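You operate a simulated robot arm through the tools that you are given. There is no shell and no other tool.

Carry out the task below with a simulated robot arm. There is one attempt and no reset: what you move stays moved.

TASK
Free both clamp screws, wipe the oil from under the square cover, then refit and lock it.
Fine: use the white and green pad and put it back; meanwhile the cover lies on the side cabinet. What is to be rubbed or washed off counts as gone when no trace of it is left.

Only the result counts: the job must be done as asked and must still hold three seconds after the hand-in. Knocking over, shifting, dropping, spilling or breaking anything else fails it. A push-on lid holds only when it is set on centred and level and pressed home; a screw cap is set on level and turned clockwise until tight.

THE ROBOT
A 7-joint arm with a two-finger gripper, fixed in place. Base frame: the origin is on the floor under the middle of its stand, x ahead of it, y to its left, z up. Units: mm, rad, N and s.
With the tool pointing down near the work surface it reaches from about 180 to 700 mm from the base axis. Its first joint turns from -2.897 to 2.897 rad. Payload 2.94 kg.
The tool frame sits at the grasp point between the pads (the TCP): z along the fingers, y along the line on which they close. The tips reach 30 mm beyond it. The gripper opens to 138 mm; its body begins 109 mm behind the TCP.
Orientation is told as [roll, pitch, yaw] about the base's x, y, z axes, in that order, counted from this pose: with the fingers straight down and closing along the base's y, the tool's x points along the base's -x, its y along +y and its z along -z.

THE INTERFACE
- The arm moves only by the tool jog_arm. Its argument "deltas" is one flat list of numbers, 7 for each row, row after row: the finger opening in mm, from 0 to 138, then the shift along the base's x, y, z in units of 40 mm (1.0 is 40 mm), then the turn, a rotation vector about the base's x, y, z in units of 5 degrees (1.0 is 5 degrees). In form: [grip, tx, ty, tz, rx, ry, rz, grip, tx, ty, tz, rx, ry, rz, ...]. A call has 1 to 20 rows; each row shifts and turns the commanded pose from where the row before left it. A call with a number of a shift or a turn outside -1 to 1 is refused whole. Rows are played at 5 a second. More than 50 mm and 0.15 rad between two rows, or a gripper value outside its range, and nothing of the call is played. A pose out of reach is approached as far as the arm can. The call stops where the force on the tool passes 40 N (or 10 N more than at its start, if that is more) or the arm is blocked; 0.2 s more then pass. The fingers move at their own pace (about 72 mm/s each) and stop on an object; they squeeze with about 34 N. The grip force told is the motor's: it shows also when the fingers shut on nothing. Time passes only in rows, and 0.2 s behind the last, so rows that do not move let the fingers close. It gives the time, the measured TCP pose, the force on the tool (base axes), the opening and the grip force at its end, in the units of the frame above (readings bear some noise), with the torque about the TCP (base axes, N m) and any sound that the robot's microphone picked up, and new pictures: "views" is both (left out), scene, wrist or none.
- Cameras (640 x 400 px; columns grow to the right, rows downward): "scene" is fixed at [220.5, -498.7, 1678.4]; the picture's right is [0.73, -0.69, 0.00], its down [-0.38, -0.40, -0.83] and it looks along [0.57, 0.61, -0.55] (base axes); focal length 352 px, centre (320, 200). "wrist" rides on the gripper at [71, 19, -146] in the tool frame; the picture's right is [-0.26, 0.96, 0.00], its down [-0.85, -0.23, -0.48] and it looks along [-0.46, -0.12, 0.88] (tool axes); focal length 280 px, centre (320, 200). There is no depth. A picture from a camera that has moved, and an enlarged one, comes with that camera's place and axes in the base frame and with its lens.
- slide_trunk(by): slides the trunk up (or, below 0, down) by that many mm; the arm rides with it, the base frame stays. It gives what a move gives, with no picture.
- enlarge(camera, box): a new picture of the part [left, top, right, bottom] of that camera's present view, enlarged. No time passes.
- close_job(): hands the job in; it is judged then, once.

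Places have to be worked out from the pictures, the camera data and where the tool is seen. Open the gripper and draw the arm clear of the work before you hand the job in, unless the task says otherwise.

The tools are called after "Call:" as name(argument=value, ...) on one line, values as JSON. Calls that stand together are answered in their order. jog_arm: Moves the arm, as the interface text tells. Its arguments: {"type":"object","properties":{"deltas":{"type":"array","items":{"type":"number"}},"views":{"type":"string","enum":["both","scene","wrist","none"]}},"required":["deltas"]} The other tools are called the same way: slide_trunk (by) moves the trunk up or down; enlarge (camera, box) takes an enlarged picture of a part of a camera's view; close_job () hands the job in.

At the start:

```text
time_s: 0.0
tcp_pos: [427.6, -70.2, 1362.2]
orientation: [-0.002, 0.0, 0.001]
force: [0.0, 0.3, 1.0]
torque: [0.01, 0.03, 0.05]
opening: 138.2
grip_force: 0.0
trunk travel left (down, up): [-425.0, 29.0]
```

scene: 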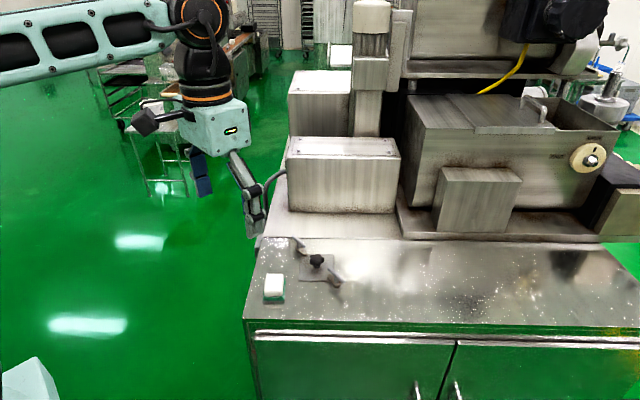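
wrist: 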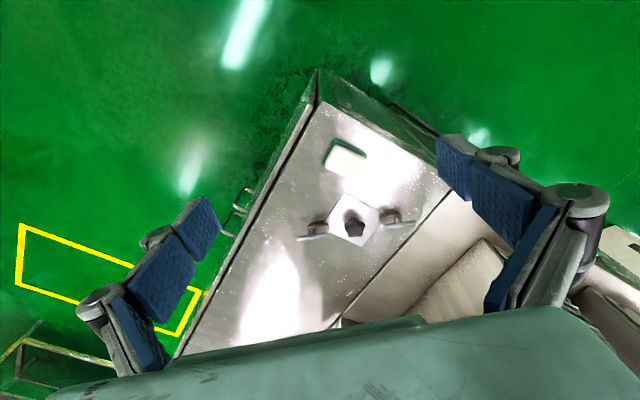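

The pictures show a steel machine table with a square cover with a knob between two clamps, and a white/green pad next to it. I enlarge both views to see the details before moving.

Call:
enlarge(camera="scene", box=[240, 220, 400, 320])

Call:
enlarge(camera="wrist", box=[260, 120, 460, 245])

Call:
enlarge(camera="scene", box=[80, 20, 300, 200])

```text
4.00 times, centred on (320, 270) of scene
camera zoom: at [220.5, -498.7, 1678.4], right [0.73, -0.69, 0.0], down [-0.38, -0.4, -0.83], along [0.57, 0.61, -0.55], focal length 1408 px, centre (320, -80)
```

zoom: 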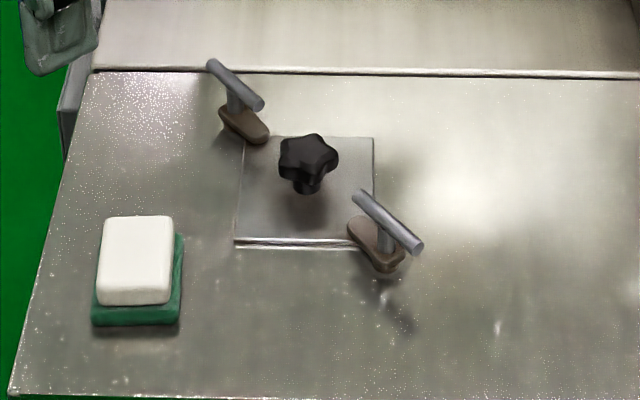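

```text
3.20 times, centred on (360, 182) of wrist
camera zoom: at [356.3, -51.0, 1508.1], right [0.26, 0.96, 0.0], down [0.85, -0.23, 0.48], along [0.46, -0.12, -0.88], focal length 897 px, centre (192, 256)
```

zoom: 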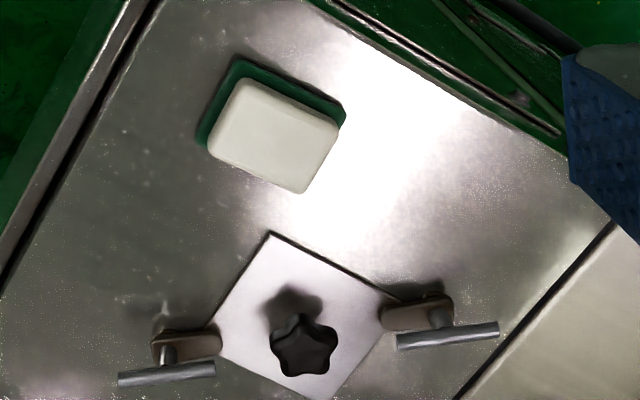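

```text
2.22 times, centred on (190, 110) of scene
camera zoom: at [220.5, -498.7, 1678.4], right [0.73, -0.69, 0.0], down [-0.38, -0.4, -0.83], along [0.57, 0.61, -0.55], focal length 782 px, centre (609, 400)
```

zoom: 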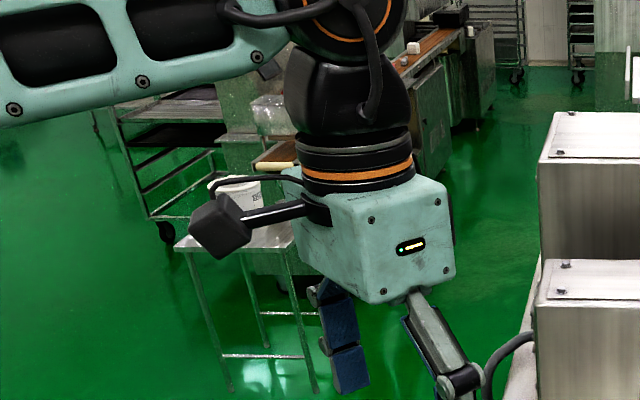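

The knob triangulates to about (618, -62, 1128) and the clamp T-bars to about (623, 7, 1139) and (612, -131, 1136), both lying roughly along y. The pad is at about (504, -51) with its top near 1125. I move above the cover and turn the tool -90° for a closer look.

Call:
jog_arm(deltas=[100, 0.264, 0.069, -0.153, 0, 0, -1, 100, 0.264, 0.069, -0.153, 0, 0, -1, 100, 0.264, 0.069, -0.153, 0, 0, -1, 100, 0.264, 0.069, -0.153, 0, 0, -1, 100, 0.264, 0.069, -0.153, 0, 0, -1, 100, 0.264, 0.069, -0.153, 0, 0, -1, 100, 0.264, 0.069, -0.153, 0, 0, -1, 100, 0.264, 0.069, -0.153, 0, 0, -1, 100, 0.264, 0.069, -0.153, 0, 0, -1, 100, 0.264, 0.069, -0.153, 0, 0, -1, 100, 0.264, 0.069, -0.153, 0, 0, -1, 100, 0.264, 0.069, -0.153, 0, 0, -1, 100, 0.264, 0.069, -0.153, 0, 0, -1, 100, 0.264, 0.069, -0.153, 0, 0, -1, 100, 0.264, 0.069, -0.153, 0, 0, -1, 100, 0.264, 0.069, -0.153, 0, 0, -1, 100, 0.264, 0.069, -0.153, 0, 0, -1, 100, 0.264, 0.069, -0.153, 0, 0, -1, 100, 0, 0, 0, 0, 0, 0], views="both")

```text
time_s: 4.0
tcp_pos: [617.0, -20.0, 1251.9]
orientation: [0.0, 0.0, -1.572]
force: [0.6, -0.3, 0.1]
torque: [-0.03, -0.01, -0.02]
opening: 100.2
grip_force: 0.0
trunk travel left (down, up): [-425.0, 29.0]
camera wrist: at [637.4, 51.1, 1398.4], right [0.96, -0.26, 0.0], down [-0.23, -0.85, 0.48], along [-0.13, -0.46, -0.88], focal length 280 px, centre (320, 200)
```

scene: 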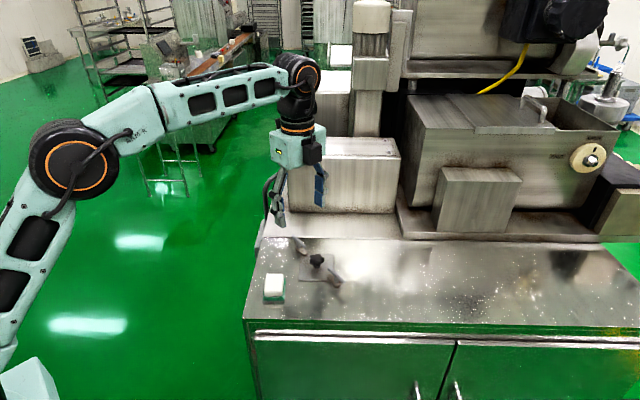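
wrist: 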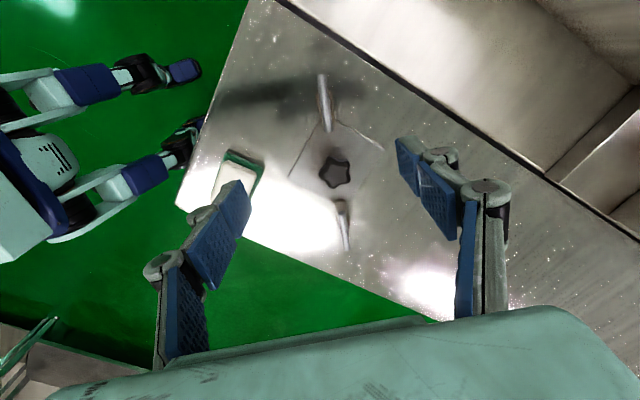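

The view now looks from the left clamp toward the cover. I enlarge the cover region to measure bars, tabs and the plate.

Call:
enlarge(camera="wrist", box=[260, 60, 420, 260])

Call:
enlarge(camera="scene", box=[260, 225, 360, 300])

```text
2.00 times, centred on (340, 160) of wrist
camera zoom: at [637.4, 51.1, 1398.4], right [0.96, -0.26, 0.0], down [-0.23, -0.85, 0.48], along [-0.13, -0.46, -0.88], focal length 561 px, centre (280, 280)
```

zoom: 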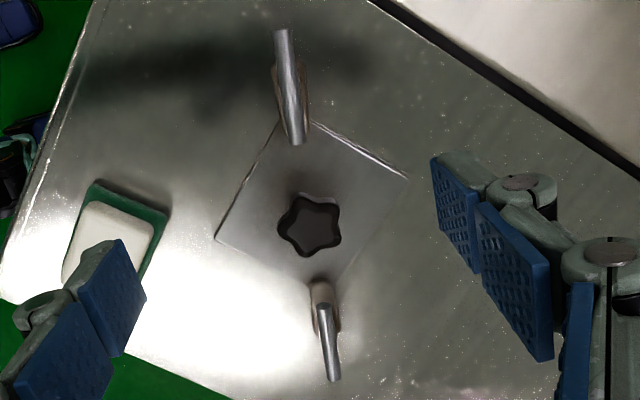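

```text
5.33 times, centred on (310, 262) of scene
camera zoom: at [220.5, -498.7, 1678.4], right [0.73, -0.69, 0.0], down [-0.38, -0.4, -0.83], along [0.57, 0.61, -0.55], focal length 1877 px, centre (373, -133)
```

zoom: 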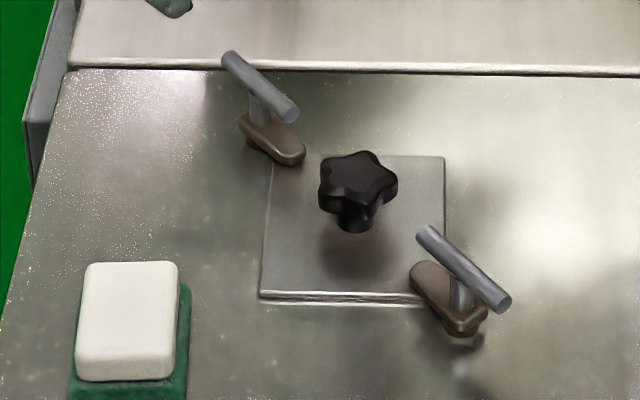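

In this view the image up is +y. The left bar centre is about (627, 7), the right one about (614, -133), and both bars lie at about 84°. The plate top is near z=1107. I hover over the left clamp at yaw -96° to refine this.

Call:
jog_arm(deltas=[70, 0.083, 0.225, -0.475, 0, 0, -0.4, 70, 0.083, 0.225, -0.475, 0, 0, -0.4, 70, 0.083, 0.225, -0.475, 0, 0, -0.4, 70, 0, 0, 0, 0, 0, 0], views="both")

Call:
enlarge(camera="wrist", box=[240, 40, 400, 240])

Call:
enlarge(camera="scene", box=[260, 200, 360, 300])

```text
time_s: 5.0
tcp_pos: [626.6, 6.2, 1194.9]
orientation: [0.0, 0.0, -1.676]
force: [0.2, -0.7, 0.0]
torque: [0.0, 0.01, -0.03]
opening: 70.0
grip_force: 0.0
trunk travel left (down, up): [-425.0, 29.0]
camera wrist: at [654.4, 75.2, 1340.8], right [0.93, -0.36, 0.0], down [-0.32, -0.82, 0.48], along [-0.17, -0.44, -0.88], focal length 280 px, centre (320, 200)
```

scene: 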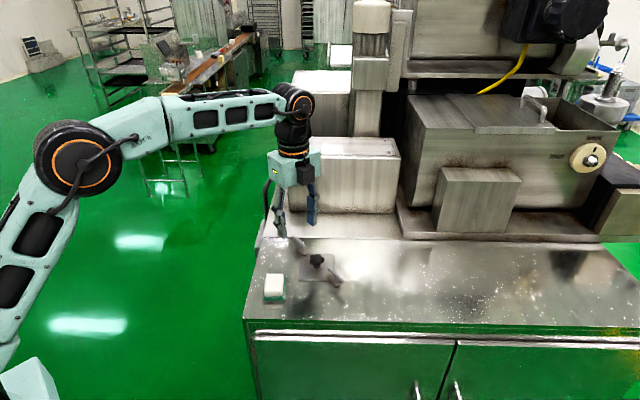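
wrist: 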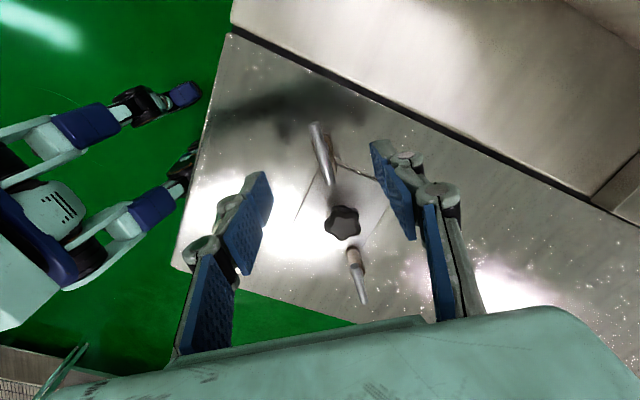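

```text
2.00 times, centred on (320, 140) of wrist
camera zoom: at [654.4, 75.2, 1340.8], right [0.93, -0.36, 0.0], down [-0.32, -0.82, 0.48], along [-0.17, -0.44, -0.88], focal length 561 px, centre (320, 320)
```

zoom: 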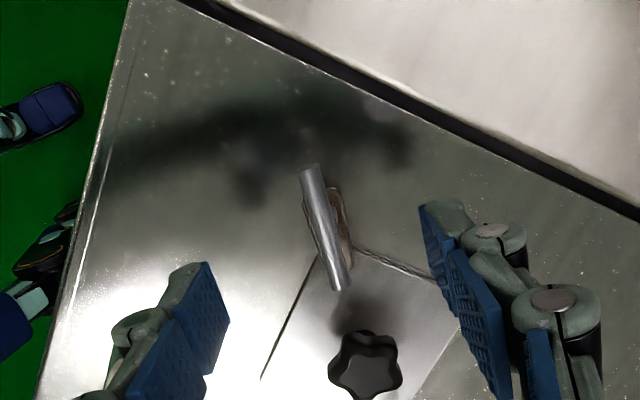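

```text
4.00 times, centred on (310, 250) of scene
camera zoom: at [220.5, -498.7, 1678.4], right [0.73, -0.69, 0.0], down [-0.38, -0.4, -0.83], along [0.57, 0.61, -0.55], focal length 1408 px, centre (360, 0)
```

zoom: 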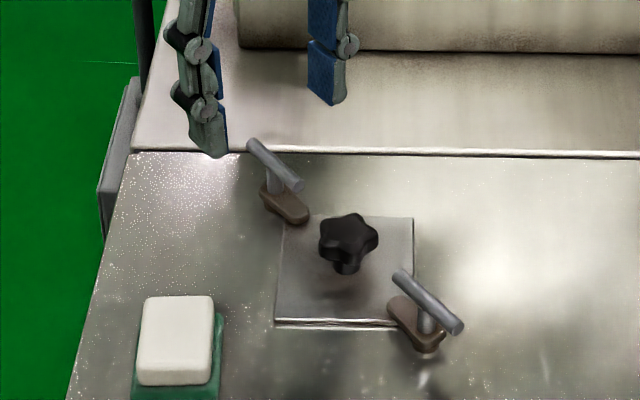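

The bar centre is about (630, 7.5, 1136), and the tool axis is about 2.7 mm short in x and 1.2 mm in y. I correct position and yaw, then descend to z≈1150 so the tips stay above the clamp tab.

Call:
jog_arm(deltas=[50, 0.068, 0.03, -0.3, 0, 0, -0.25, 50, 0, 0, -0.4, 0, 0, 0, 50, 0, 0, -0.4, 0, 0, 0, 50, 0, 0, 0, 0, 0, 0], views="both")

Call:
enlarge(camera="wrist", box=[220, 100, 420, 260])

Call:
enlarge(camera="scene", box=[260, 200, 360, 300])

```text
time_s: 6.0
tcp_pos: [628.6, 9.5, 1151.2]
orientation: [-0.001, -0.001, -1.699]
force: [-0.2, 0.3, 0.3]
torque: [-0.03, 0.01, 0.0]
opening: 49.8
grip_force: 0.0
trunk travel left (down, up): [-425.0, 29.0]
camera wrist: at [658.6, 76.5, 1296.8], right [0.92, -0.38, 0.0], down [-0.34, -0.81, 0.48], along [-0.18, -0.44, -0.88], focal length 280 px, centre (320, 200)
```

scene: 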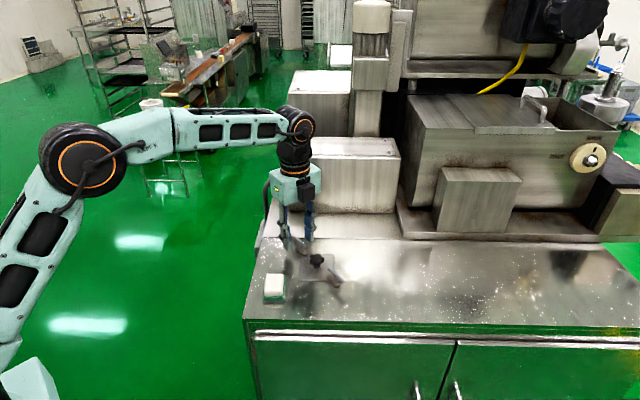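
wrist: 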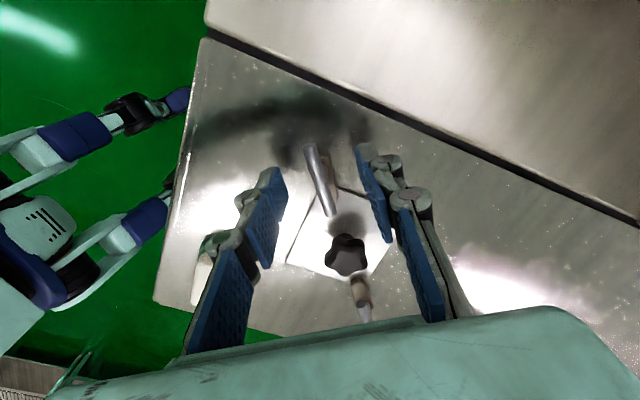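

```text
2.50 times, centred on (320, 180) of wrist
camera zoom: at [658.6, 76.5, 1296.8], right [0.92, -0.38, 0.0], down [-0.34, -0.81, 0.48], along [-0.18, -0.44, -0.88], focal length 701 px, centre (320, 250)
```

zoom: 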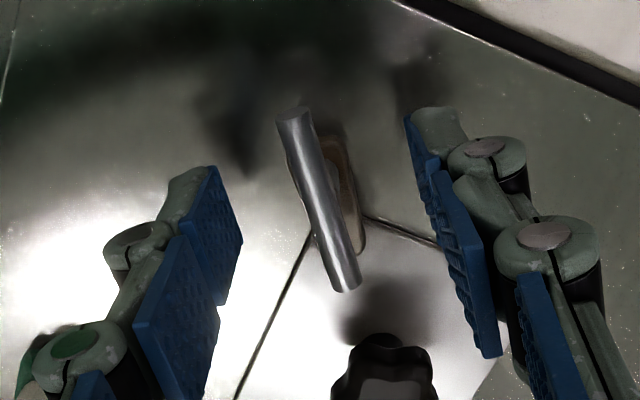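

```text
4.00 times, centred on (310, 250) of scene
camera zoom: at [220.5, -498.7, 1678.4], right [0.73, -0.69, 0.0], down [-0.38, -0.4, -0.83], along [0.57, 0.61, -0.55], focal length 1408 px, centre (360, 0)
```

zoom: 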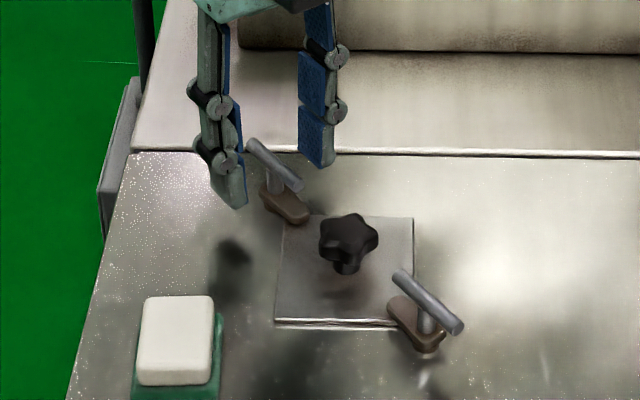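

The bar is now centred between the fingers within a millimetre. I close on the bar.

Call:
jog_arm(deltas=[20, 0, 0, 0, 0, 0, 0, 12, 0, 0, 0, 0, 0, 0, 0, 0, 0, 0, 0, 0, 0, 0, 0, 0, 0, 0, 0, 0, 0, 0, 0, 0, 0, 0, 0], views="wrist")

Call:
enlarge(camera="scene", box=[260, 200, 360, 300])

```text
time_s: 7.2
tcp_pos: [630.8, 8.7, 1150.0]
orientation: [-0.002, 0.0, -1.698]
force: [-2.1, 0.4, -1.9]
torque: [0.0, 0.09, -0.04]
opening: 9.5
grip_force: 37.0
trunk travel left (down, up): [-425.0, 29.0]
camera wrist: at [658.4, 76.4, 1296.9], right [0.92, -0.38, 0.0], down [-0.34, -0.81, 0.48], along [-0.18, -0.44, -0.88], focal length 280 px, centre (320, 200)
```

wrist: 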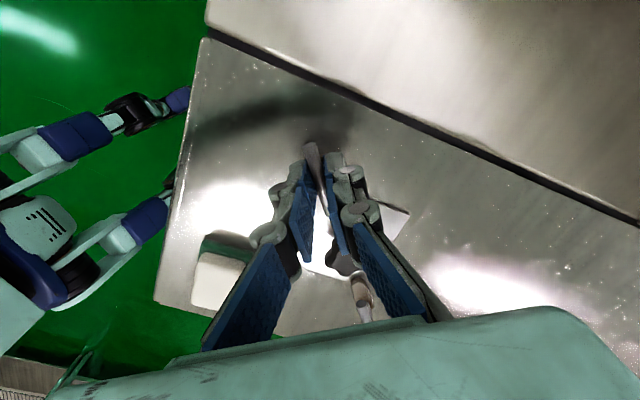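

```text
4.00 times, centred on (310, 250) of scene
camera zoom: at [220.5, -498.7, 1678.4], right [0.73, -0.69, 0.0], down [-0.38, -0.4, -0.83], along [0.57, 0.61, -0.55], focal length 1408 px, centre (360, 0)
```

zoom: 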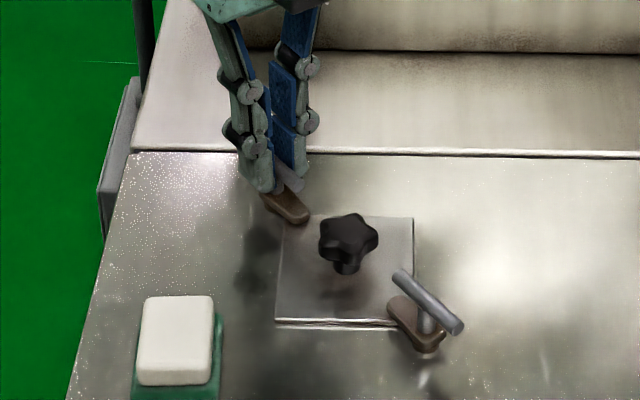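

The bar is gripped at 9.5 mm. I now turn counter-clockwise by 30° and watch the torque.

Call:
jog_arm(deltas=[0, 0, 0, 0, 0, 0, 1, 0, 0, 0, 0, 0, 0, 1, 0, 0, 0, 0, 0, 0, 1, 0, 0, 0, 0, 0, 0, 1, 0, 0, 0, 0, 0, 0, 1, 0, 0, 0, 0, 0, 0, 1, 0, 0, 0, 0, 0, 0, 0], views="wrist")

Call:
enlarge(camera="scene", box=[260, 200, 360, 300])

```text
time_s: 8.8
tcp_pos: [628.5, 8.1, 1151.4]
orientation: [-0.002, -0.001, -1.174]
force: [-11.5, 1.6, -10.2]
torque: [-0.26, 0.19, 0.01]
opening: 9.5
grip_force: 36.1
trunk travel left (down, up): [-425.0, 29.0]
camera wrist: at [619.8, 81.2, 1297.0], right [0.99, 0.13, 0.0], down [0.12, -0.87, 0.48], along [0.06, -0.47, -0.88], focal length 280 px, centre (320, 200)
```

wrist: 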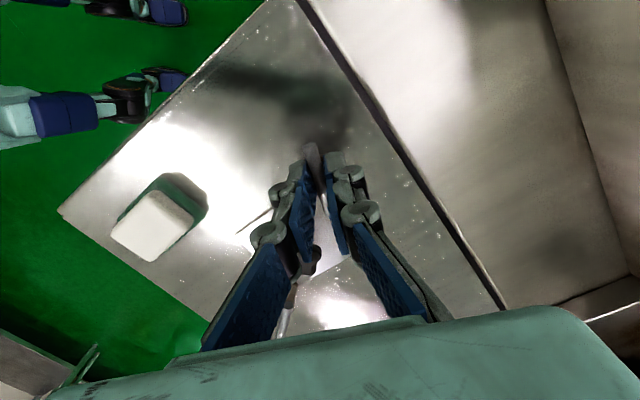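

```text
4.00 times, centred on (310, 250) of scene
camera zoom: at [220.5, -498.7, 1678.4], right [0.73, -0.69, 0.0], down [-0.38, -0.4, -0.83], along [0.57, 0.61, -0.55], focal length 1408 px, centre (360, 0)
```

zoom: 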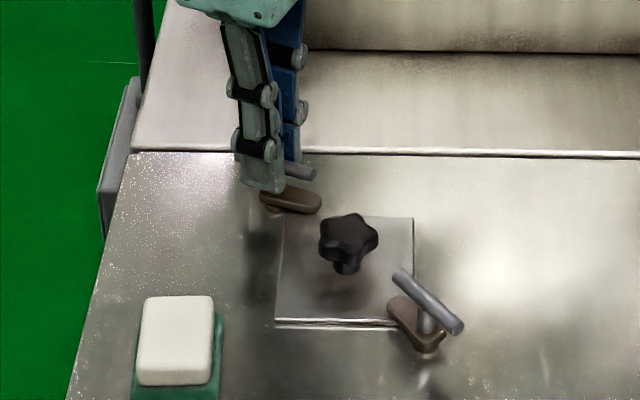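

Bar and tab turned together by 30° and the tab is leaving the cover. A side load of about 11 N has built up, so I ease x and z slightly and turn another 30°.

Call:
jog_arm(deltas=[0, -0.02, 0, -0.02, 0, 0, 1, 0, -0.01, 0, -0.01, 0, 0, 1, 0, 0, 0, 0, 0, 0, 1, 0, 0, 0, 0, 0, 0, 1, 0, 0, 0, 0, 0, 0, 1, 0, 0, 0, 0, 0, 0, 1, 0, 0, 0, 0, 0, 0, 0], views="wrist")

Call:
enlarge(camera="scene", box=[260, 200, 360, 300])

```text
time_s: 10.4
tcp_pos: [627.5, 8.3, 1151.5]
orientation: [0.0, -0.002, -0.649]
force: [-10.3, -0.3, -1.3]
torque: [0.08, 0.41, 0.01]
opening: 9.6
grip_force: 36.9
trunk travel left (down, up): [-425.0, 29.0]
camera wrist: at [583.4, 66.1, 1296.9], right [0.79, 0.61, 0.0], down [0.54, -0.7, 0.48], along [0.29, -0.38, -0.88], focal length 280 px, centre (320, 200)
```

wrist: 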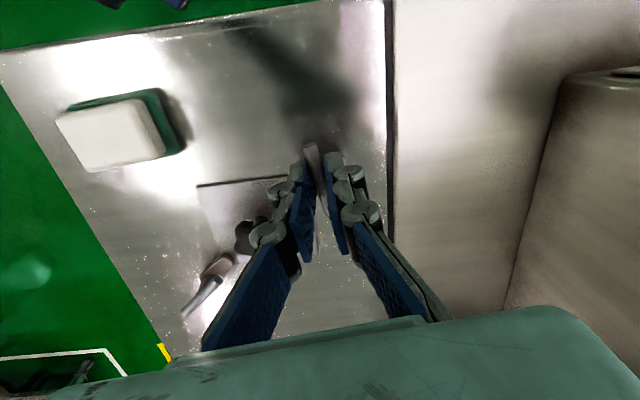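

```text
4.00 times, centred on (310, 250) of scene
camera zoom: at [220.5, -498.7, 1678.4], right [0.73, -0.69, 0.0], down [-0.38, -0.4, -0.83], along [0.57, 0.61, -0.55], focal length 1408 px, centre (360, 0)
```

zoom: 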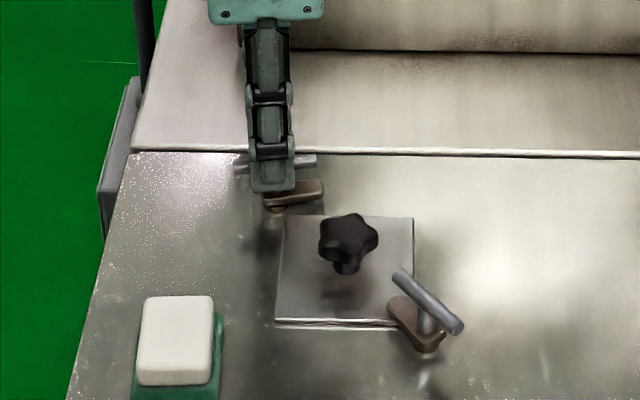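

The tab has swung about 60° and is nearly clear of the plate. I continue another 30° with a slight x relief.

Call:
jog_arm(deltas=[0, -0.02, 0, 0, 0, 0, 1, 0, -0.02, 0, 0, 0, 0, 1, 0, 0, 0, 0, 0, 0, 1, 0, 0, 0, 0, 0, 0, 1, 0, 0, 0, 0, 0, 0, 1, 0, 0, 0, 0, 0, 0, 1, 0, 0, 0, 0, 0, 0, 0], views="wrist")

Call:
enlarge(camera="scene", box=[260, 200, 360, 300])

```text
time_s: 12.0
tcp_pos: [628.0, 7.5, 1150.8]
orientation: [0.0, -0.003, -0.127]
force: [1.8, -6.3, 3.0]
torque: [-0.25, -0.69, -0.01]
opening: 9.3
grip_force: 36.5
trunk travel left (down, up): [-425.0, 29.0]
camera wrist: at [559.7, 35.0, 1296.8], right [0.38, 0.92, 0.0], down [0.81, -0.34, 0.48], along [0.44, -0.18, -0.88], focal length 280 px, centre (320, 200)
```

wrist: 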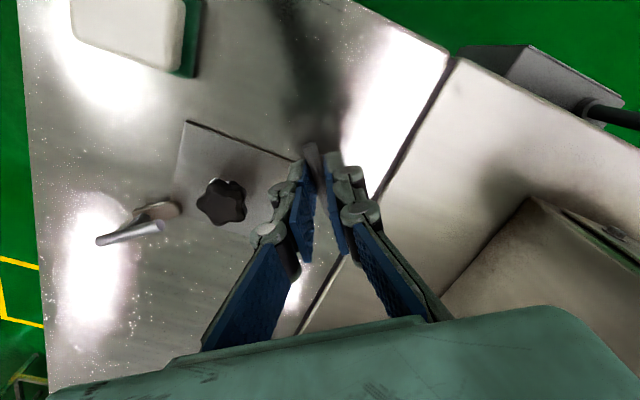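

```text
4.00 times, centred on (310, 250) of scene
camera zoom: at [220.5, -498.7, 1678.4], right [0.73, -0.69, 0.0], down [-0.38, -0.4, -0.83], along [0.57, 0.61, -0.55], focal length 1408 px, centre (360, 0)
```

zoom: 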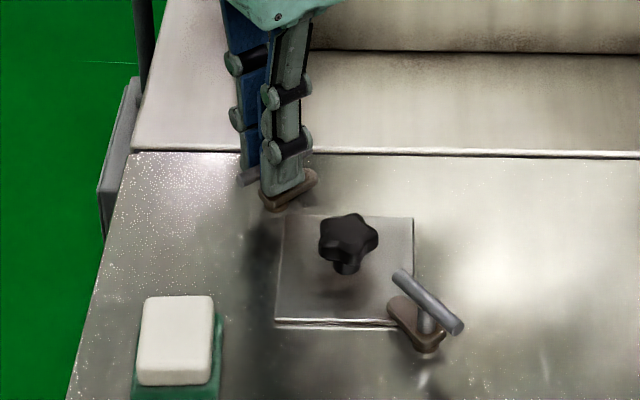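

The tab is now turned 90° and clear of the plate. I try 20° more to see whether there is an end stop.

Call:
jog_arm(deltas=[0, 0, -0.02, 0, 0, 0, 1, 0, 0, 0, 0, 0, 0, 1, 0, 0, 0, 0, 0, 0, 1, 0, 0, 0, 0, 0, 0, 1, 0, 0, 0, 0, 0, 0, 0], views="wrist")

Call:
enlarge(camera="scene", box=[260, 200, 360, 300])

```text
time_s: 13.2
tcp_pos: [626.5, 7.3, 1152.0]
orientation: [-0.001, -0.001, 0.224]
force: [0.6, -5.1, 10.0]
torque: [-0.06, 0.27, -1.34]
opening: 14.5
grip_force: 40.8
trunk travel left (down, up): [-425.0, 29.0]
camera wrist: at [553.2, 9.9, 1297.2], right [0.04, 1.0, 0.0], down [0.88, -0.04, 0.48], along [0.48, -0.02, -0.88], focal length 280 px, centre (320, 200)
```

wrist: 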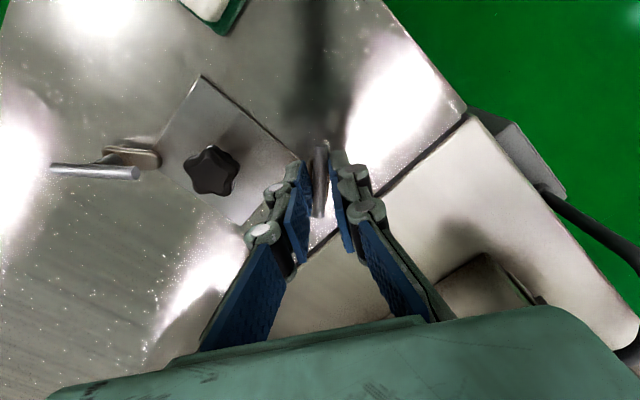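

```text
4.00 times, centred on (310, 250) of scene
camera zoom: at [220.5, -498.7, 1678.4], right [0.73, -0.69, 0.0], down [-0.38, -0.4, -0.83], along [0.57, 0.61, -0.55], focal length 1408 px, centre (360, 0)
```

zoom: 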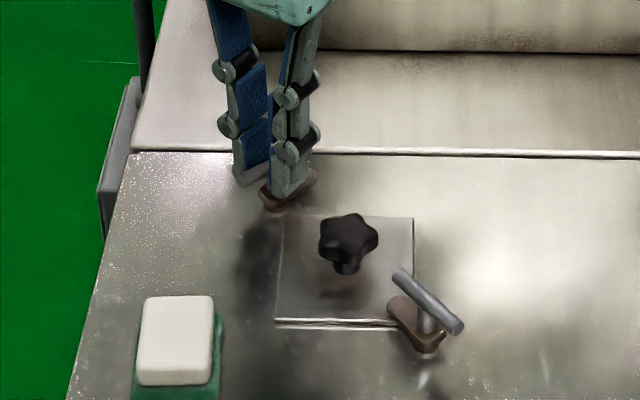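

There is an end stop: opening spread to 14.5 mm with 1.3 N m of torque, so the left clamp is fully open at 90°. I turn back to relieve it, open and rise.

Call:
jog_arm(deltas=[0, 0, 0, 0, 0, 0, -1, 0, 0, 0, 0, 0, 0, -1, 0, 0, 0, 0, 0, 0, -1, 0, 0, 0, 0, 0, 0, -1, 50, 0, 0, 0, 0, 0, 0, 50, 0, 0, 0, 0, 0, 0, 50, 0, 0, 0, 0, 0, 0, 50, 0, 0, 0.5, 0, 0, 0, 50, 0, 0, 0.7, 0, 0, 0, 50, 0, 0, 0, 0, 0, 0], views="wrist")

Call:
enlarge(camera="scene", box=[260, 200, 360, 300])

```text
time_s: 15.4
tcp_pos: [629.0, 8.2, 1199.2]
orientation: [-0.002, 0.001, -0.127]
force: [-0.1, 0.6, 0.2]
torque: [0.0, -0.03, 0.0]
opening: 50.0
grip_force: 0.0
trunk travel left (down, up): [-425.0, 29.0]
camera wrist: at [560.7, 35.3, 1344.9], right [0.38, 0.92, 0.0], down [0.81, -0.34, 0.48], along [0.44, -0.18, -0.88], focal length 280 px, centre (320, 200)
```

wrist: 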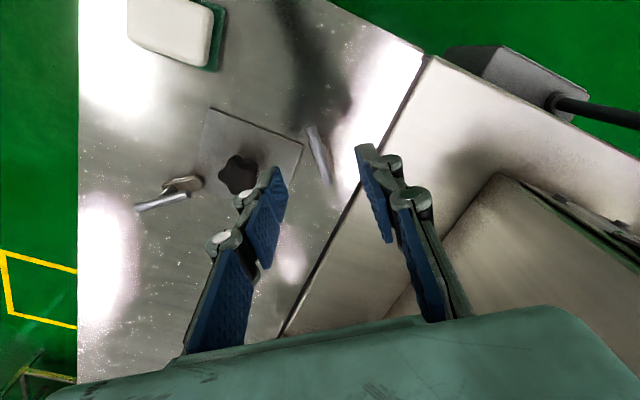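

```text
4.00 times, centred on (310, 250) of scene
camera zoom: at [220.5, -498.7, 1678.4], right [0.73, -0.69, 0.0], down [-0.38, -0.4, -0.83], along [0.57, 0.61, -0.55], focal length 1408 px, centre (360, 0)
```

zoom: 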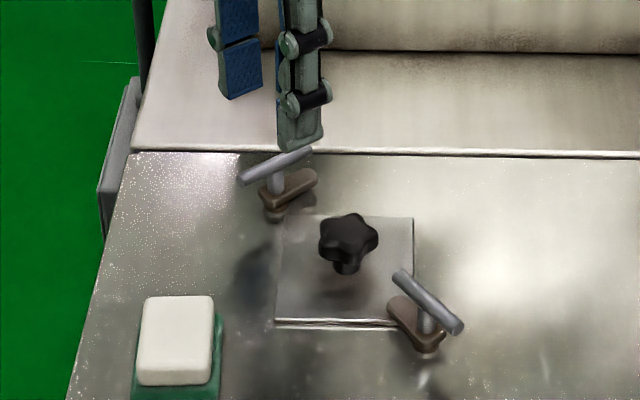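

The left tab is clear. I move above the right clamp at z≈1199 while turning back to yaw -96°.

Call:
jog_arm(deltas=[50, -0.019, -0.196, 0, 0, 0, -0.985, 50, -0.019, -0.196, 0, 0, 0, -0.985, 50, -0.019, -0.196, 0, 0, 0, -0.985, 50, -0.019, -0.196, 0, 0, 0, -0.985, 50, -0.019, -0.196, 0, 0, 0, -0.985, 50, -0.019, -0.196, 0, 0, 0, -0.985, 50, -0.019, -0.196, 0, 0, 0, -0.985, 50, -0.019, -0.196, 0, 0, 0, -0.985, 50, -0.019, -0.196, 0, 0, 0, -0.985, 50, -0.019, -0.196, 0, 0, 0, -0.985, 50, -0.019, -0.196, 0, 0, 0, -0.985, 50, -0.019, -0.196, 0, 0, 0, -0.985, 50, -0.019, -0.196, 0, 0, 0, -0.985, 50, -0.019, -0.196, 0, 0, 0, -0.985, 50, -0.019, -0.196, 0, 0, 0, -0.985, 50, -0.019, -0.196, 0, 0, 0, -0.985, 50, -0.019, -0.196, 0, 0, 0, -0.985, 50, -0.019, -0.196, 0, 0, 0, -0.985, 50, 0, 0, 0, 0, 0, 0], views="scene")

Call:
enlarge(camera="wrist", box=[240, 80, 400, 240])

Call:
enlarge(camera="scene", box=[260, 200, 360, 300])

```text
time_s: 19.4
tcp_pos: [612.7, -134.4, 1197.9]
orientation: [0.002, 0.001, -1.673]
force: [0.2, -0.4, 0.7]
torque: [0.0, -0.03, -0.01]
opening: 49.9
grip_force: 0.0
trunk travel left (down, up): [-425.0, 29.0]
```

scene: 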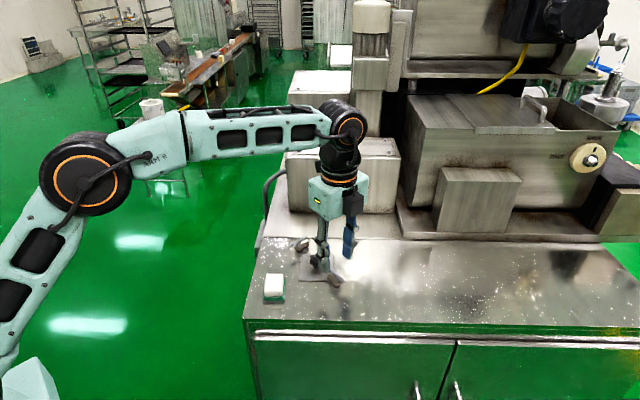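

```text
2.50 times, centred on (320, 160) of wrist
camera zoom: at [639.8, -65.0, 1343.8], right [0.93, -0.36, 0.0], down [-0.32, -0.82, 0.48], along [-0.17, -0.44, -0.88], focal length 701 px, centre (320, 300)
```

zoom: 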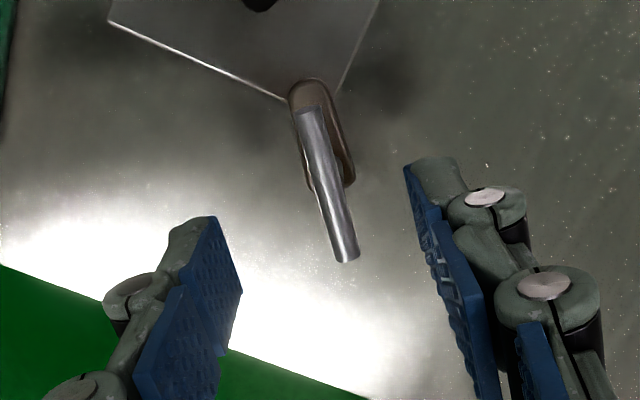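

```text
4.00 times, centred on (310, 250) of scene
camera zoom: at [220.5, -498.7, 1678.4], right [0.73, -0.69, 0.0], down [-0.38, -0.4, -0.83], along [0.57, 0.61, -0.55], focal length 1408 px, centre (360, 0)
```

zoom: 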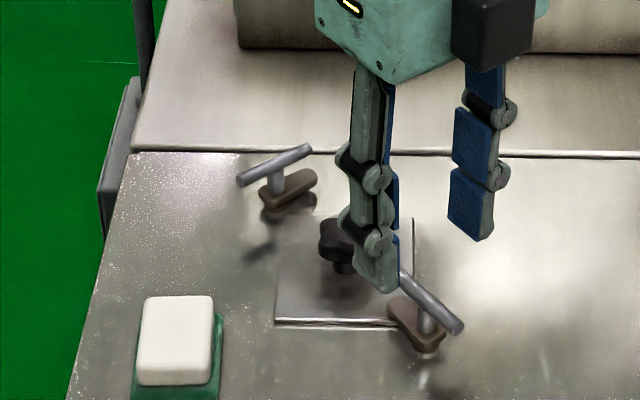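

The right bar centre is about 2.8 mm in +x from the tool axis, angle about 83°. I correct, descend to z≈1150 and close on it.

Call:
jog_arm(deltas=[50, 0.068, 0, -0.3, 0, 0, -0.26, 50, 0, 0, -0.45, 0, 0, 0, 50, 0, 0, -0.45, 0, 0, 0, 50, 0, 0, 0, 0, 0, 0], views="none")

Call:
enlarge(camera="wrist", box=[220, 100, 420, 260])

Call:
enlarge(camera="scene", box=[280, 220, 380, 300])

```text
time_s: 20.4
tcp_pos: [615.0, -132.7, 1149.1]
orientation: [0.0, 0.0, -1.696]
force: [-0.6, 0.7, -0.1]
torque: [-0.01, -0.02, -0.01]
opening: 50.0
grip_force: 0.1
trunk travel left (down, up): [-425.0, 29.0]
```

```text
2.50 times, centred on (320, 180) of wrist
camera zoom: at [643.5, -65.0, 1295.4], right [0.93, -0.38, 0.0], down [-0.33, -0.81, 0.48], along [-0.18, -0.44, -0.88], focal length 701 px, centre (320, 250)
```

zoom: 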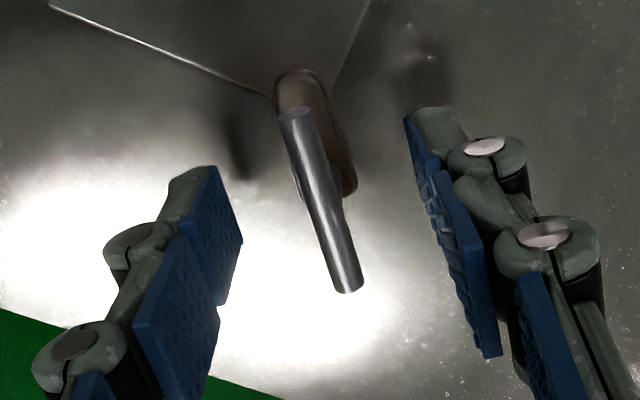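

```text
5.00 times, centred on (330, 260) of scene
camera zoom: at [220.5, -498.7, 1678.4], right [0.73, -0.69, 0.0], down [-0.38, -0.4, -0.83], along [0.57, 0.61, -0.55], focal length 1760 px, centre (270, -100)
```

zoom: 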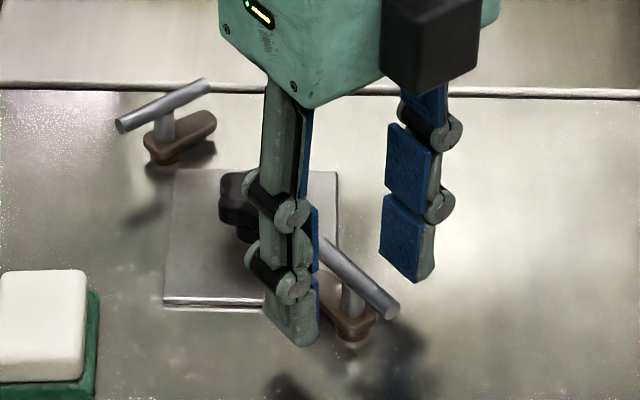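

Alignment looks identical to the left one. I close and turn counter-clockwise 45° with a small -x drift as before.

Call:
jog_arm(deltas=[20, 0, 0, 0, 0, 0, 0, 10, 0, 0, 0, 0, 0, 0, 0, 0, 0, 0, 0, 0, 0, 0, 0, 0, 0, 0, 0, 0, 0, 0, 0, 0, 0, 0, 0, 0, -0.005, 0, 0, 0, 0, 1, 0, -0.005, 0, 0, 0, 0, 1, 0, -0.005, 0, 0, 0, 0, 1, 0, -0.005, 0, 0, 0, 0, 1, 0, -0.005, 0, 0, 0, 0, 1, 0, -0.005, 0, 0, 0, 0, 1, 0, -0.005, 0, 0, 0, 0, 1, 0, -0.005, 0, 0, 0, 0, 1, 0, -0.005, 0, 0, 0, 0, 1, 0, 0, 0, 0, 0, 0, 0], views="none")

Call:
enlarge(camera="scene", box=[280, 220, 380, 300])

```text
time_s: 23.6
tcp_pos: [614.1, -133.1, 1149.8]
orientation: [0.0, 0.0, -0.909]
force: [0.1, -1.1, -6.6]
torque: [-0.37, -0.29, 0.03]
opening: 9.3
grip_force: 36.4
trunk travel left (down, up): [-425.0, 29.0]
```

```text
5.00 times, centred on (330, 260) of scene
camera zoom: at [220.5, -498.7, 1678.4], right [0.73, -0.69, 0.0], down [-0.38, -0.4, -0.83], along [0.57, 0.61, -0.55], focal length 1760 px, centre (270, -100)
```

zoom: 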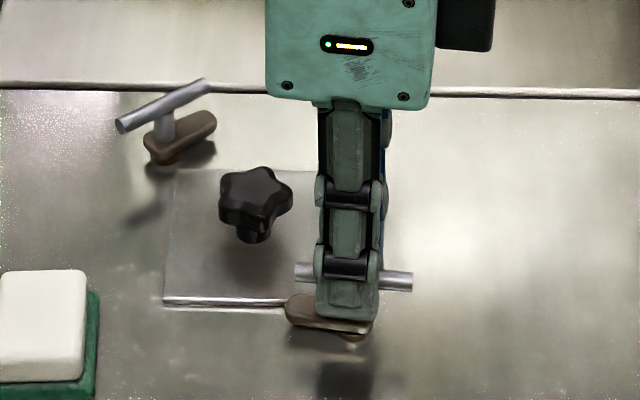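

Forces are low and the right tab is halfway off. I turn another 45°.

Call:
jog_arm(deltas=[0, -0.003, 0, 0, 0, 0, 1, 0, -0.003, 0, 0, 0, 0, 1, 0, -0.003, 0, 0, 0, 0, 1, 0, -0.003, 0, 0, 0, 0, 1, 0, -0.003, 0, 0, 0, 0, 1, 0, -0.003, 0, 0, 0, 0, 1, 0, 0, 0, 0, 0, 0, 1, 0, 0, 0, 0, 0, 0, 1, 0, 0, 0, 0, 0, 0, 1, 0, 0, 0, 0, 0, 0, 0.4, 0, 0, 0, 0, 0, 0, 0], views="none")

Call:
enlarge(camera="scene", box=[280, 220, 380, 300])

```text
time_s: 26.0
tcp_pos: [612.4, -134.6, 1148.9]
orientation: [0.0, -0.001, -0.089]
force: [-2.5, -8.1, -4.9]
torque: [-0.28, -0.4, -0.04]
opening: 9.6
grip_force: 37.2
trunk travel left (down, up): [-425.0, 29.0]
```

```text
5.00 times, centred on (330, 260) of scene
camera zoom: at [220.5, -498.7, 1678.4], right [0.73, -0.69, 0.0], down [-0.38, -0.4, -0.83], along [0.57, 0.61, -0.55], focal length 1760 px, centre (270, -100)
```

zoom: 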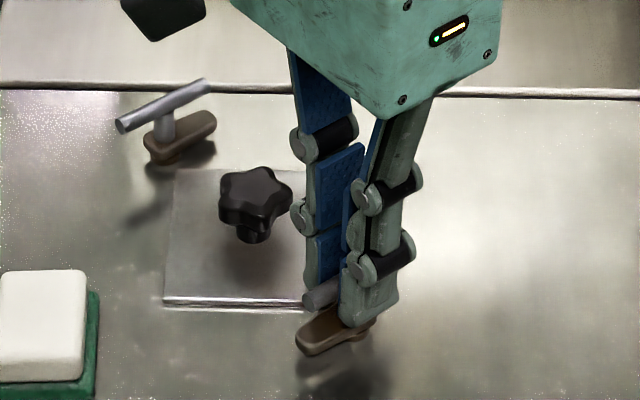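

The right tab points to -x and clears the plate edge. I turn 8° more toward the stop so that it is clearly free.

Call:
jog_arm(deltas=[0, 0, -0.02, 0, 0, 0, 0.8, 0, 0, 0, 0, 0, 0, 0.8, 0, 0, 0, 0, 0, 0, 0], views="none")

Call:
enlarge(camera="wrist", box=[0, 0, 400, 250])

```text
time_s: 26.8
tcp_pos: [612.1, -134.4, 1150.3]
orientation: [0.001, 0.0, 0.05]
force: [-1.3, -6.5, -3.0]
torque: [-0.22, 0.17, -0.81]
opening: 10.3
grip_force: 37.6
trunk travel left (down, up): [-425.0, 29.0]
```

```text
1.60 times, centred on (200, 125) of wrist
camera zoom: at [542.0, -119.1, 1295.8], right [0.21, 0.98, 0.0], down [0.86, -0.19, 0.48], along [0.46, -0.1, -0.88], focal length 449 px, centre (512, 320)
```

zoom: 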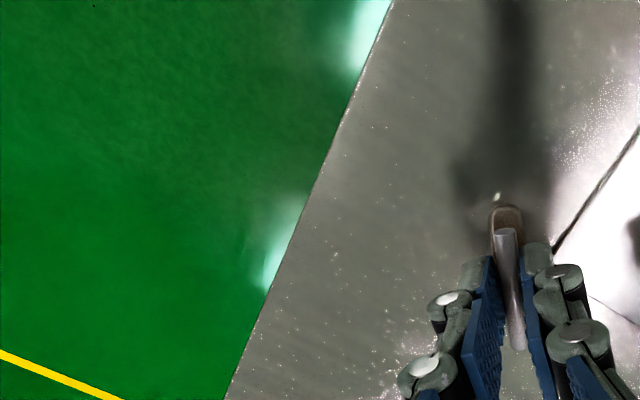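

The stop is reached near yaw +1°. I back off a few degrees, release, and rise for a clear view of everything.

Call:
jog_arm(deltas=[0, 0, 0, 0, 0, 0, -0.7, 0, 0, 0, 0, 0, 0, 0, 50, 0, 0, 0, 0, 0, 0, 50, 0, 0, 0, 0, 0, 0, 50, 0, 0, 0, 0, 0, 0, 60, 0, 0.1, 0.7, 0, 0, 0, 60, 0, 0.3, 0.8, 0, 0, 0, 60, 0, 0.3, 0.8, 0, 0, 0, 60, 0, 0.3, 0.5, 0, 0, 0, 60, 0, 0, 0, 0, 0, 0], views="both")

Call:
enlarge(camera="wrist", box=[160, 0, 480, 200])

Call:
enlarge(camera="scene", box=[260, 220, 360, 300])

```text
time_s: 29.0
tcp_pos: [611.7, -92.8, 1261.7]
orientation: [-0.002, -0.001, -0.012]
force: [0.7, 0.3, -0.8]
torque: [-0.03, -0.02, 0.03]
opening: 59.9
grip_force: 0.1
trunk travel left (down, up): [-425.0, 29.0]
camera wrist: at [542.4, -73.1, 1408.2], right [0.27, 0.96, 0.0], down [0.85, -0.24, 0.48], along [0.46, -0.13, -0.88], focal length 280 px, centre (320, 200)
```

scene: 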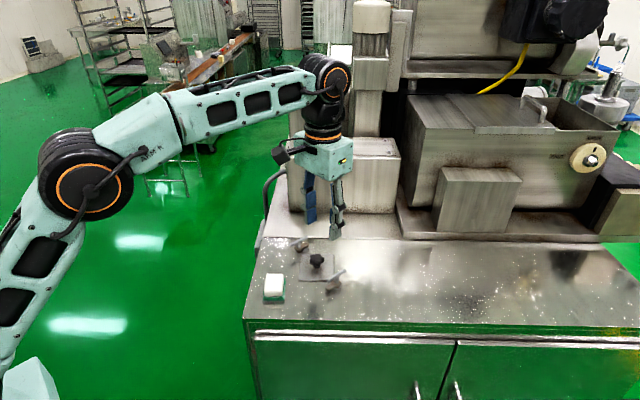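
wrist: 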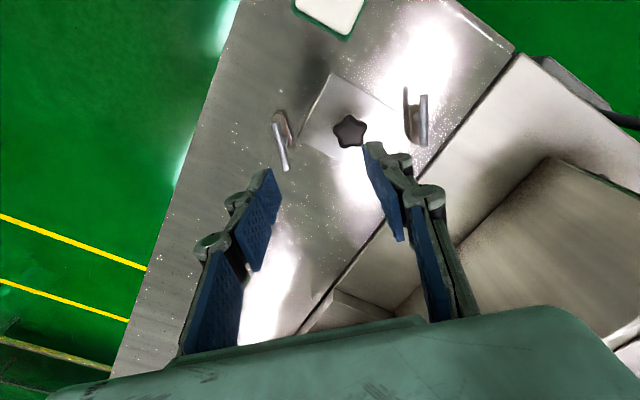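

```text
2.00 times, centred on (320, 100) of wrist
camera zoom: at [542.4, -73.1, 1408.2], right [0.27, 0.96, 0.0], down [0.85, -0.24, 0.48], along [0.46, -0.13, -0.88], focal length 561 px, centre (320, 400)
```

zoom: 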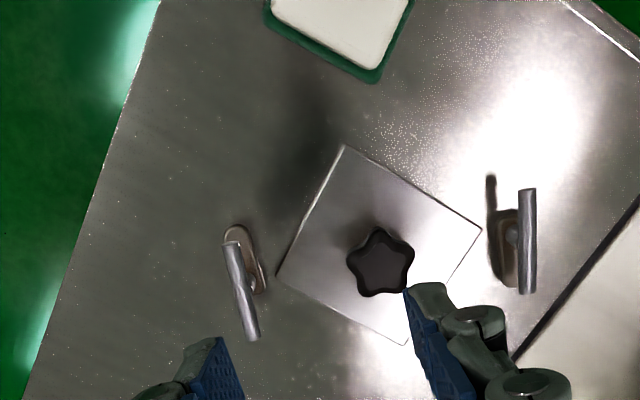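

```text
5.00 times, centred on (310, 260) of scene
camera zoom: at [220.5, -498.7, 1678.4], right [0.73, -0.69, 0.0], down [-0.38, -0.4, -0.83], along [0.57, 0.61, -0.55], focal length 1760 px, centre (370, -100)
```

zoom: 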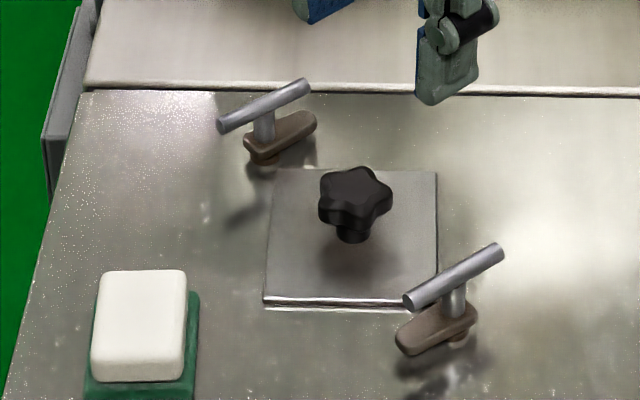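

Both clamps are free. The plate centre and knob come out at about (621, -64), and the star's lobe axis fits a grasp at yaw -96°. I move above the knob at z≈1180 with that yaw to check alignment.

Call:
jog_arm(deltas=[70, 0.0071, 0.0373, -0.1, 0, 0, -0.953, 70, 0.0071, 0.0373, -0.1, 0, 0, -0.953, 70, 0.0071, 0.0373, -0.1, 0, 0, -0.953, 70, 0.0071, 0.0373, -0.1, 0, 0, -0.953, 70, 0.0071, 0.0373, -0.1, 0, 0, -0.953, 70, 0.0071, 0.0373, -0.1, 0, 0, -0.953, 70, 0.0071, 0.0373, -0.1, 0, 0, -0.953, 70, 0.0071, 0.0373, -0.1, 0, 0, -0.953, 70, 0.0071, 0.0373, -0.1, 0, 0, -0.953, 70, 0.0071, 0.0373, -0.1, 0, 0, -0.953, 70, 0.0071, 0.0373, -0.1, 0, 0, -0.953, 70, 0.0071, 0.0373, -0.1, 0, 0, -0.953, 70, 0.0071, 0.0373, -0.1, 0, 0, -0.953, 70, 0.0071, 0.0373, -0.1, 0, 0, -0.953, 70, 0.0071, 0.0373, -0.1, 0, 0, -0.953, 70, 0.0071, 0.0373, -0.1, 0, 0, -0.953, 70, 0.0071, 0.0373, -0.1, 0, 0, -0.953, 70, 0.0071, 0.0373, -0.1, 0, 0, -0.953, 70, 0.0071, 0.0373, -0.1, 0, 0, -0.953, 70, 0.0071, 0.0373, -0.1, 0, 0, -0.953], views="none")

Call:
enlarge(camera="wrist", box=[200, 60, 440, 260])

Call:
enlarge(camera="scene", box=[260, 220, 360, 300])

```text
time_s: 33.2
tcp_pos: [618.7, -65.2, 1181.6]
orientation: [-0.003, 0.001, -1.675]
force: [-0.4, -0.3, -0.7]
torque: [-0.03, 0.02, 0.0]
opening: 69.7
grip_force: 0.1
trunk travel left (down, up): [-425.0, 29.0]
```

```text
2.00 times, centred on (320, 160) of wrist
camera zoom: at [646.0, 4.3, 1327.6], right [0.93, -0.36, 0.0], down [-0.32, -0.82, 0.48], along [-0.17, -0.44, -0.88], focal length 561 px, centre (320, 280)
```

zoom: 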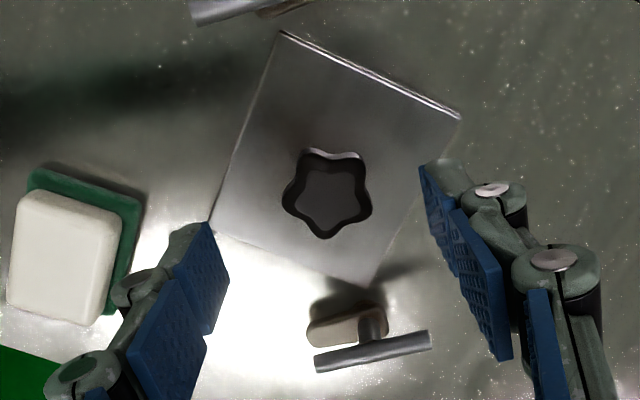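

```text
5.00 times, centred on (310, 260) of scene
camera zoom: at [220.5, -498.7, 1678.4], right [0.73, -0.69, 0.0], down [-0.38, -0.4, -0.83], along [0.57, 0.61, -0.55], focal length 1760 px, centre (370, -100)
```

zoom: 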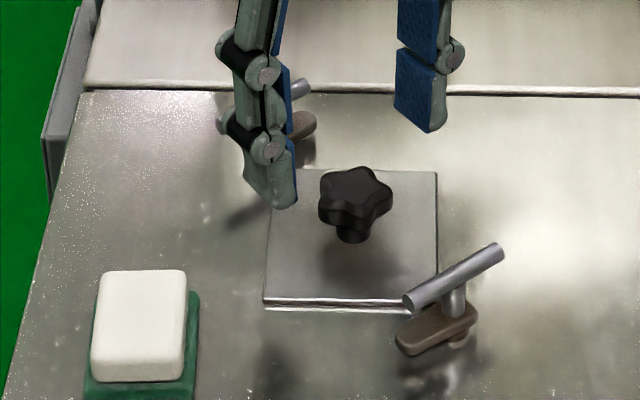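

The knob is about 1.2 mm beyond the ideal grasp line. I shift by that, descend to z≈1141 (tips about 6 mm above the plate), and close gently on the knob.

Call:
jog_arm(deltas=[70, 0.03, 0.01, -0.4, 0, 0, 0, 70, 0, 0, -0.4, 0, 0, 0, 70, 0, 0, -0.215, 0, 0, 0, 55, 0, 0, 0, 0, 0, 0, 50, 0, 0, 0, 0, 0, 0], views="none")

Call:
enlarge(camera="wrist", box=[200, 100, 440, 260])

Call:
enlarge(camera="scene", box=[270, 230, 350, 290])

```text
time_s: 34.4
tcp_pos: [620.5, -64.9, 1141.1]
orientation: [-0.001, 0.001, -1.672]
force: [0.1, 0.9, 0.1]
torque: [0.01, -0.03, 0.01]
opening: 49.8
grip_force: 0.0
trunk travel left (down, up): [-425.0, 29.0]
```

```text
2.50 times, centred on (320, 180) of wrist
camera zoom: at [646.9, 4.9, 1287.0], right [0.93, -0.36, 0.0], down [-0.32, -0.82, 0.48], along [-0.17, -0.44, -0.88], focal length 701 px, centre (320, 250)
```

zoom: 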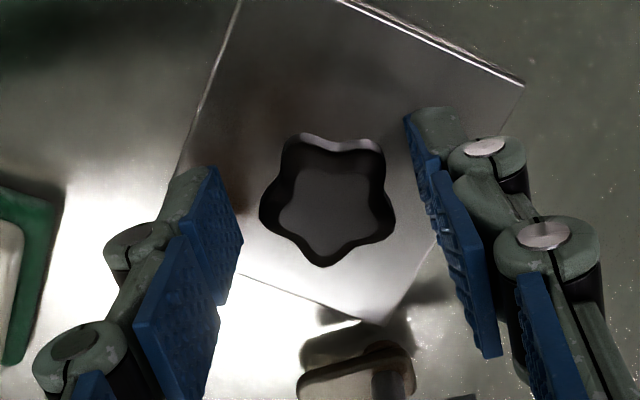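

```text
6.67 times, centred on (310, 260) of scene
camera zoom: at [220.5, -498.7, 1678.4], right [0.73, -0.69, 0.0], down [-0.38, -0.4, -0.83], along [0.57, 0.61, -0.55], focal length 2347 px, centre (387, -200)
```

zoom: 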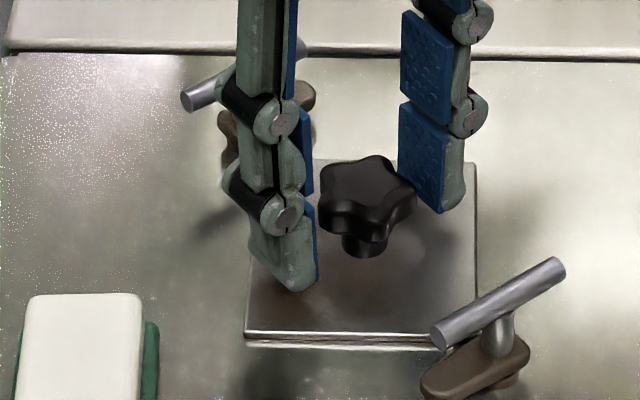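

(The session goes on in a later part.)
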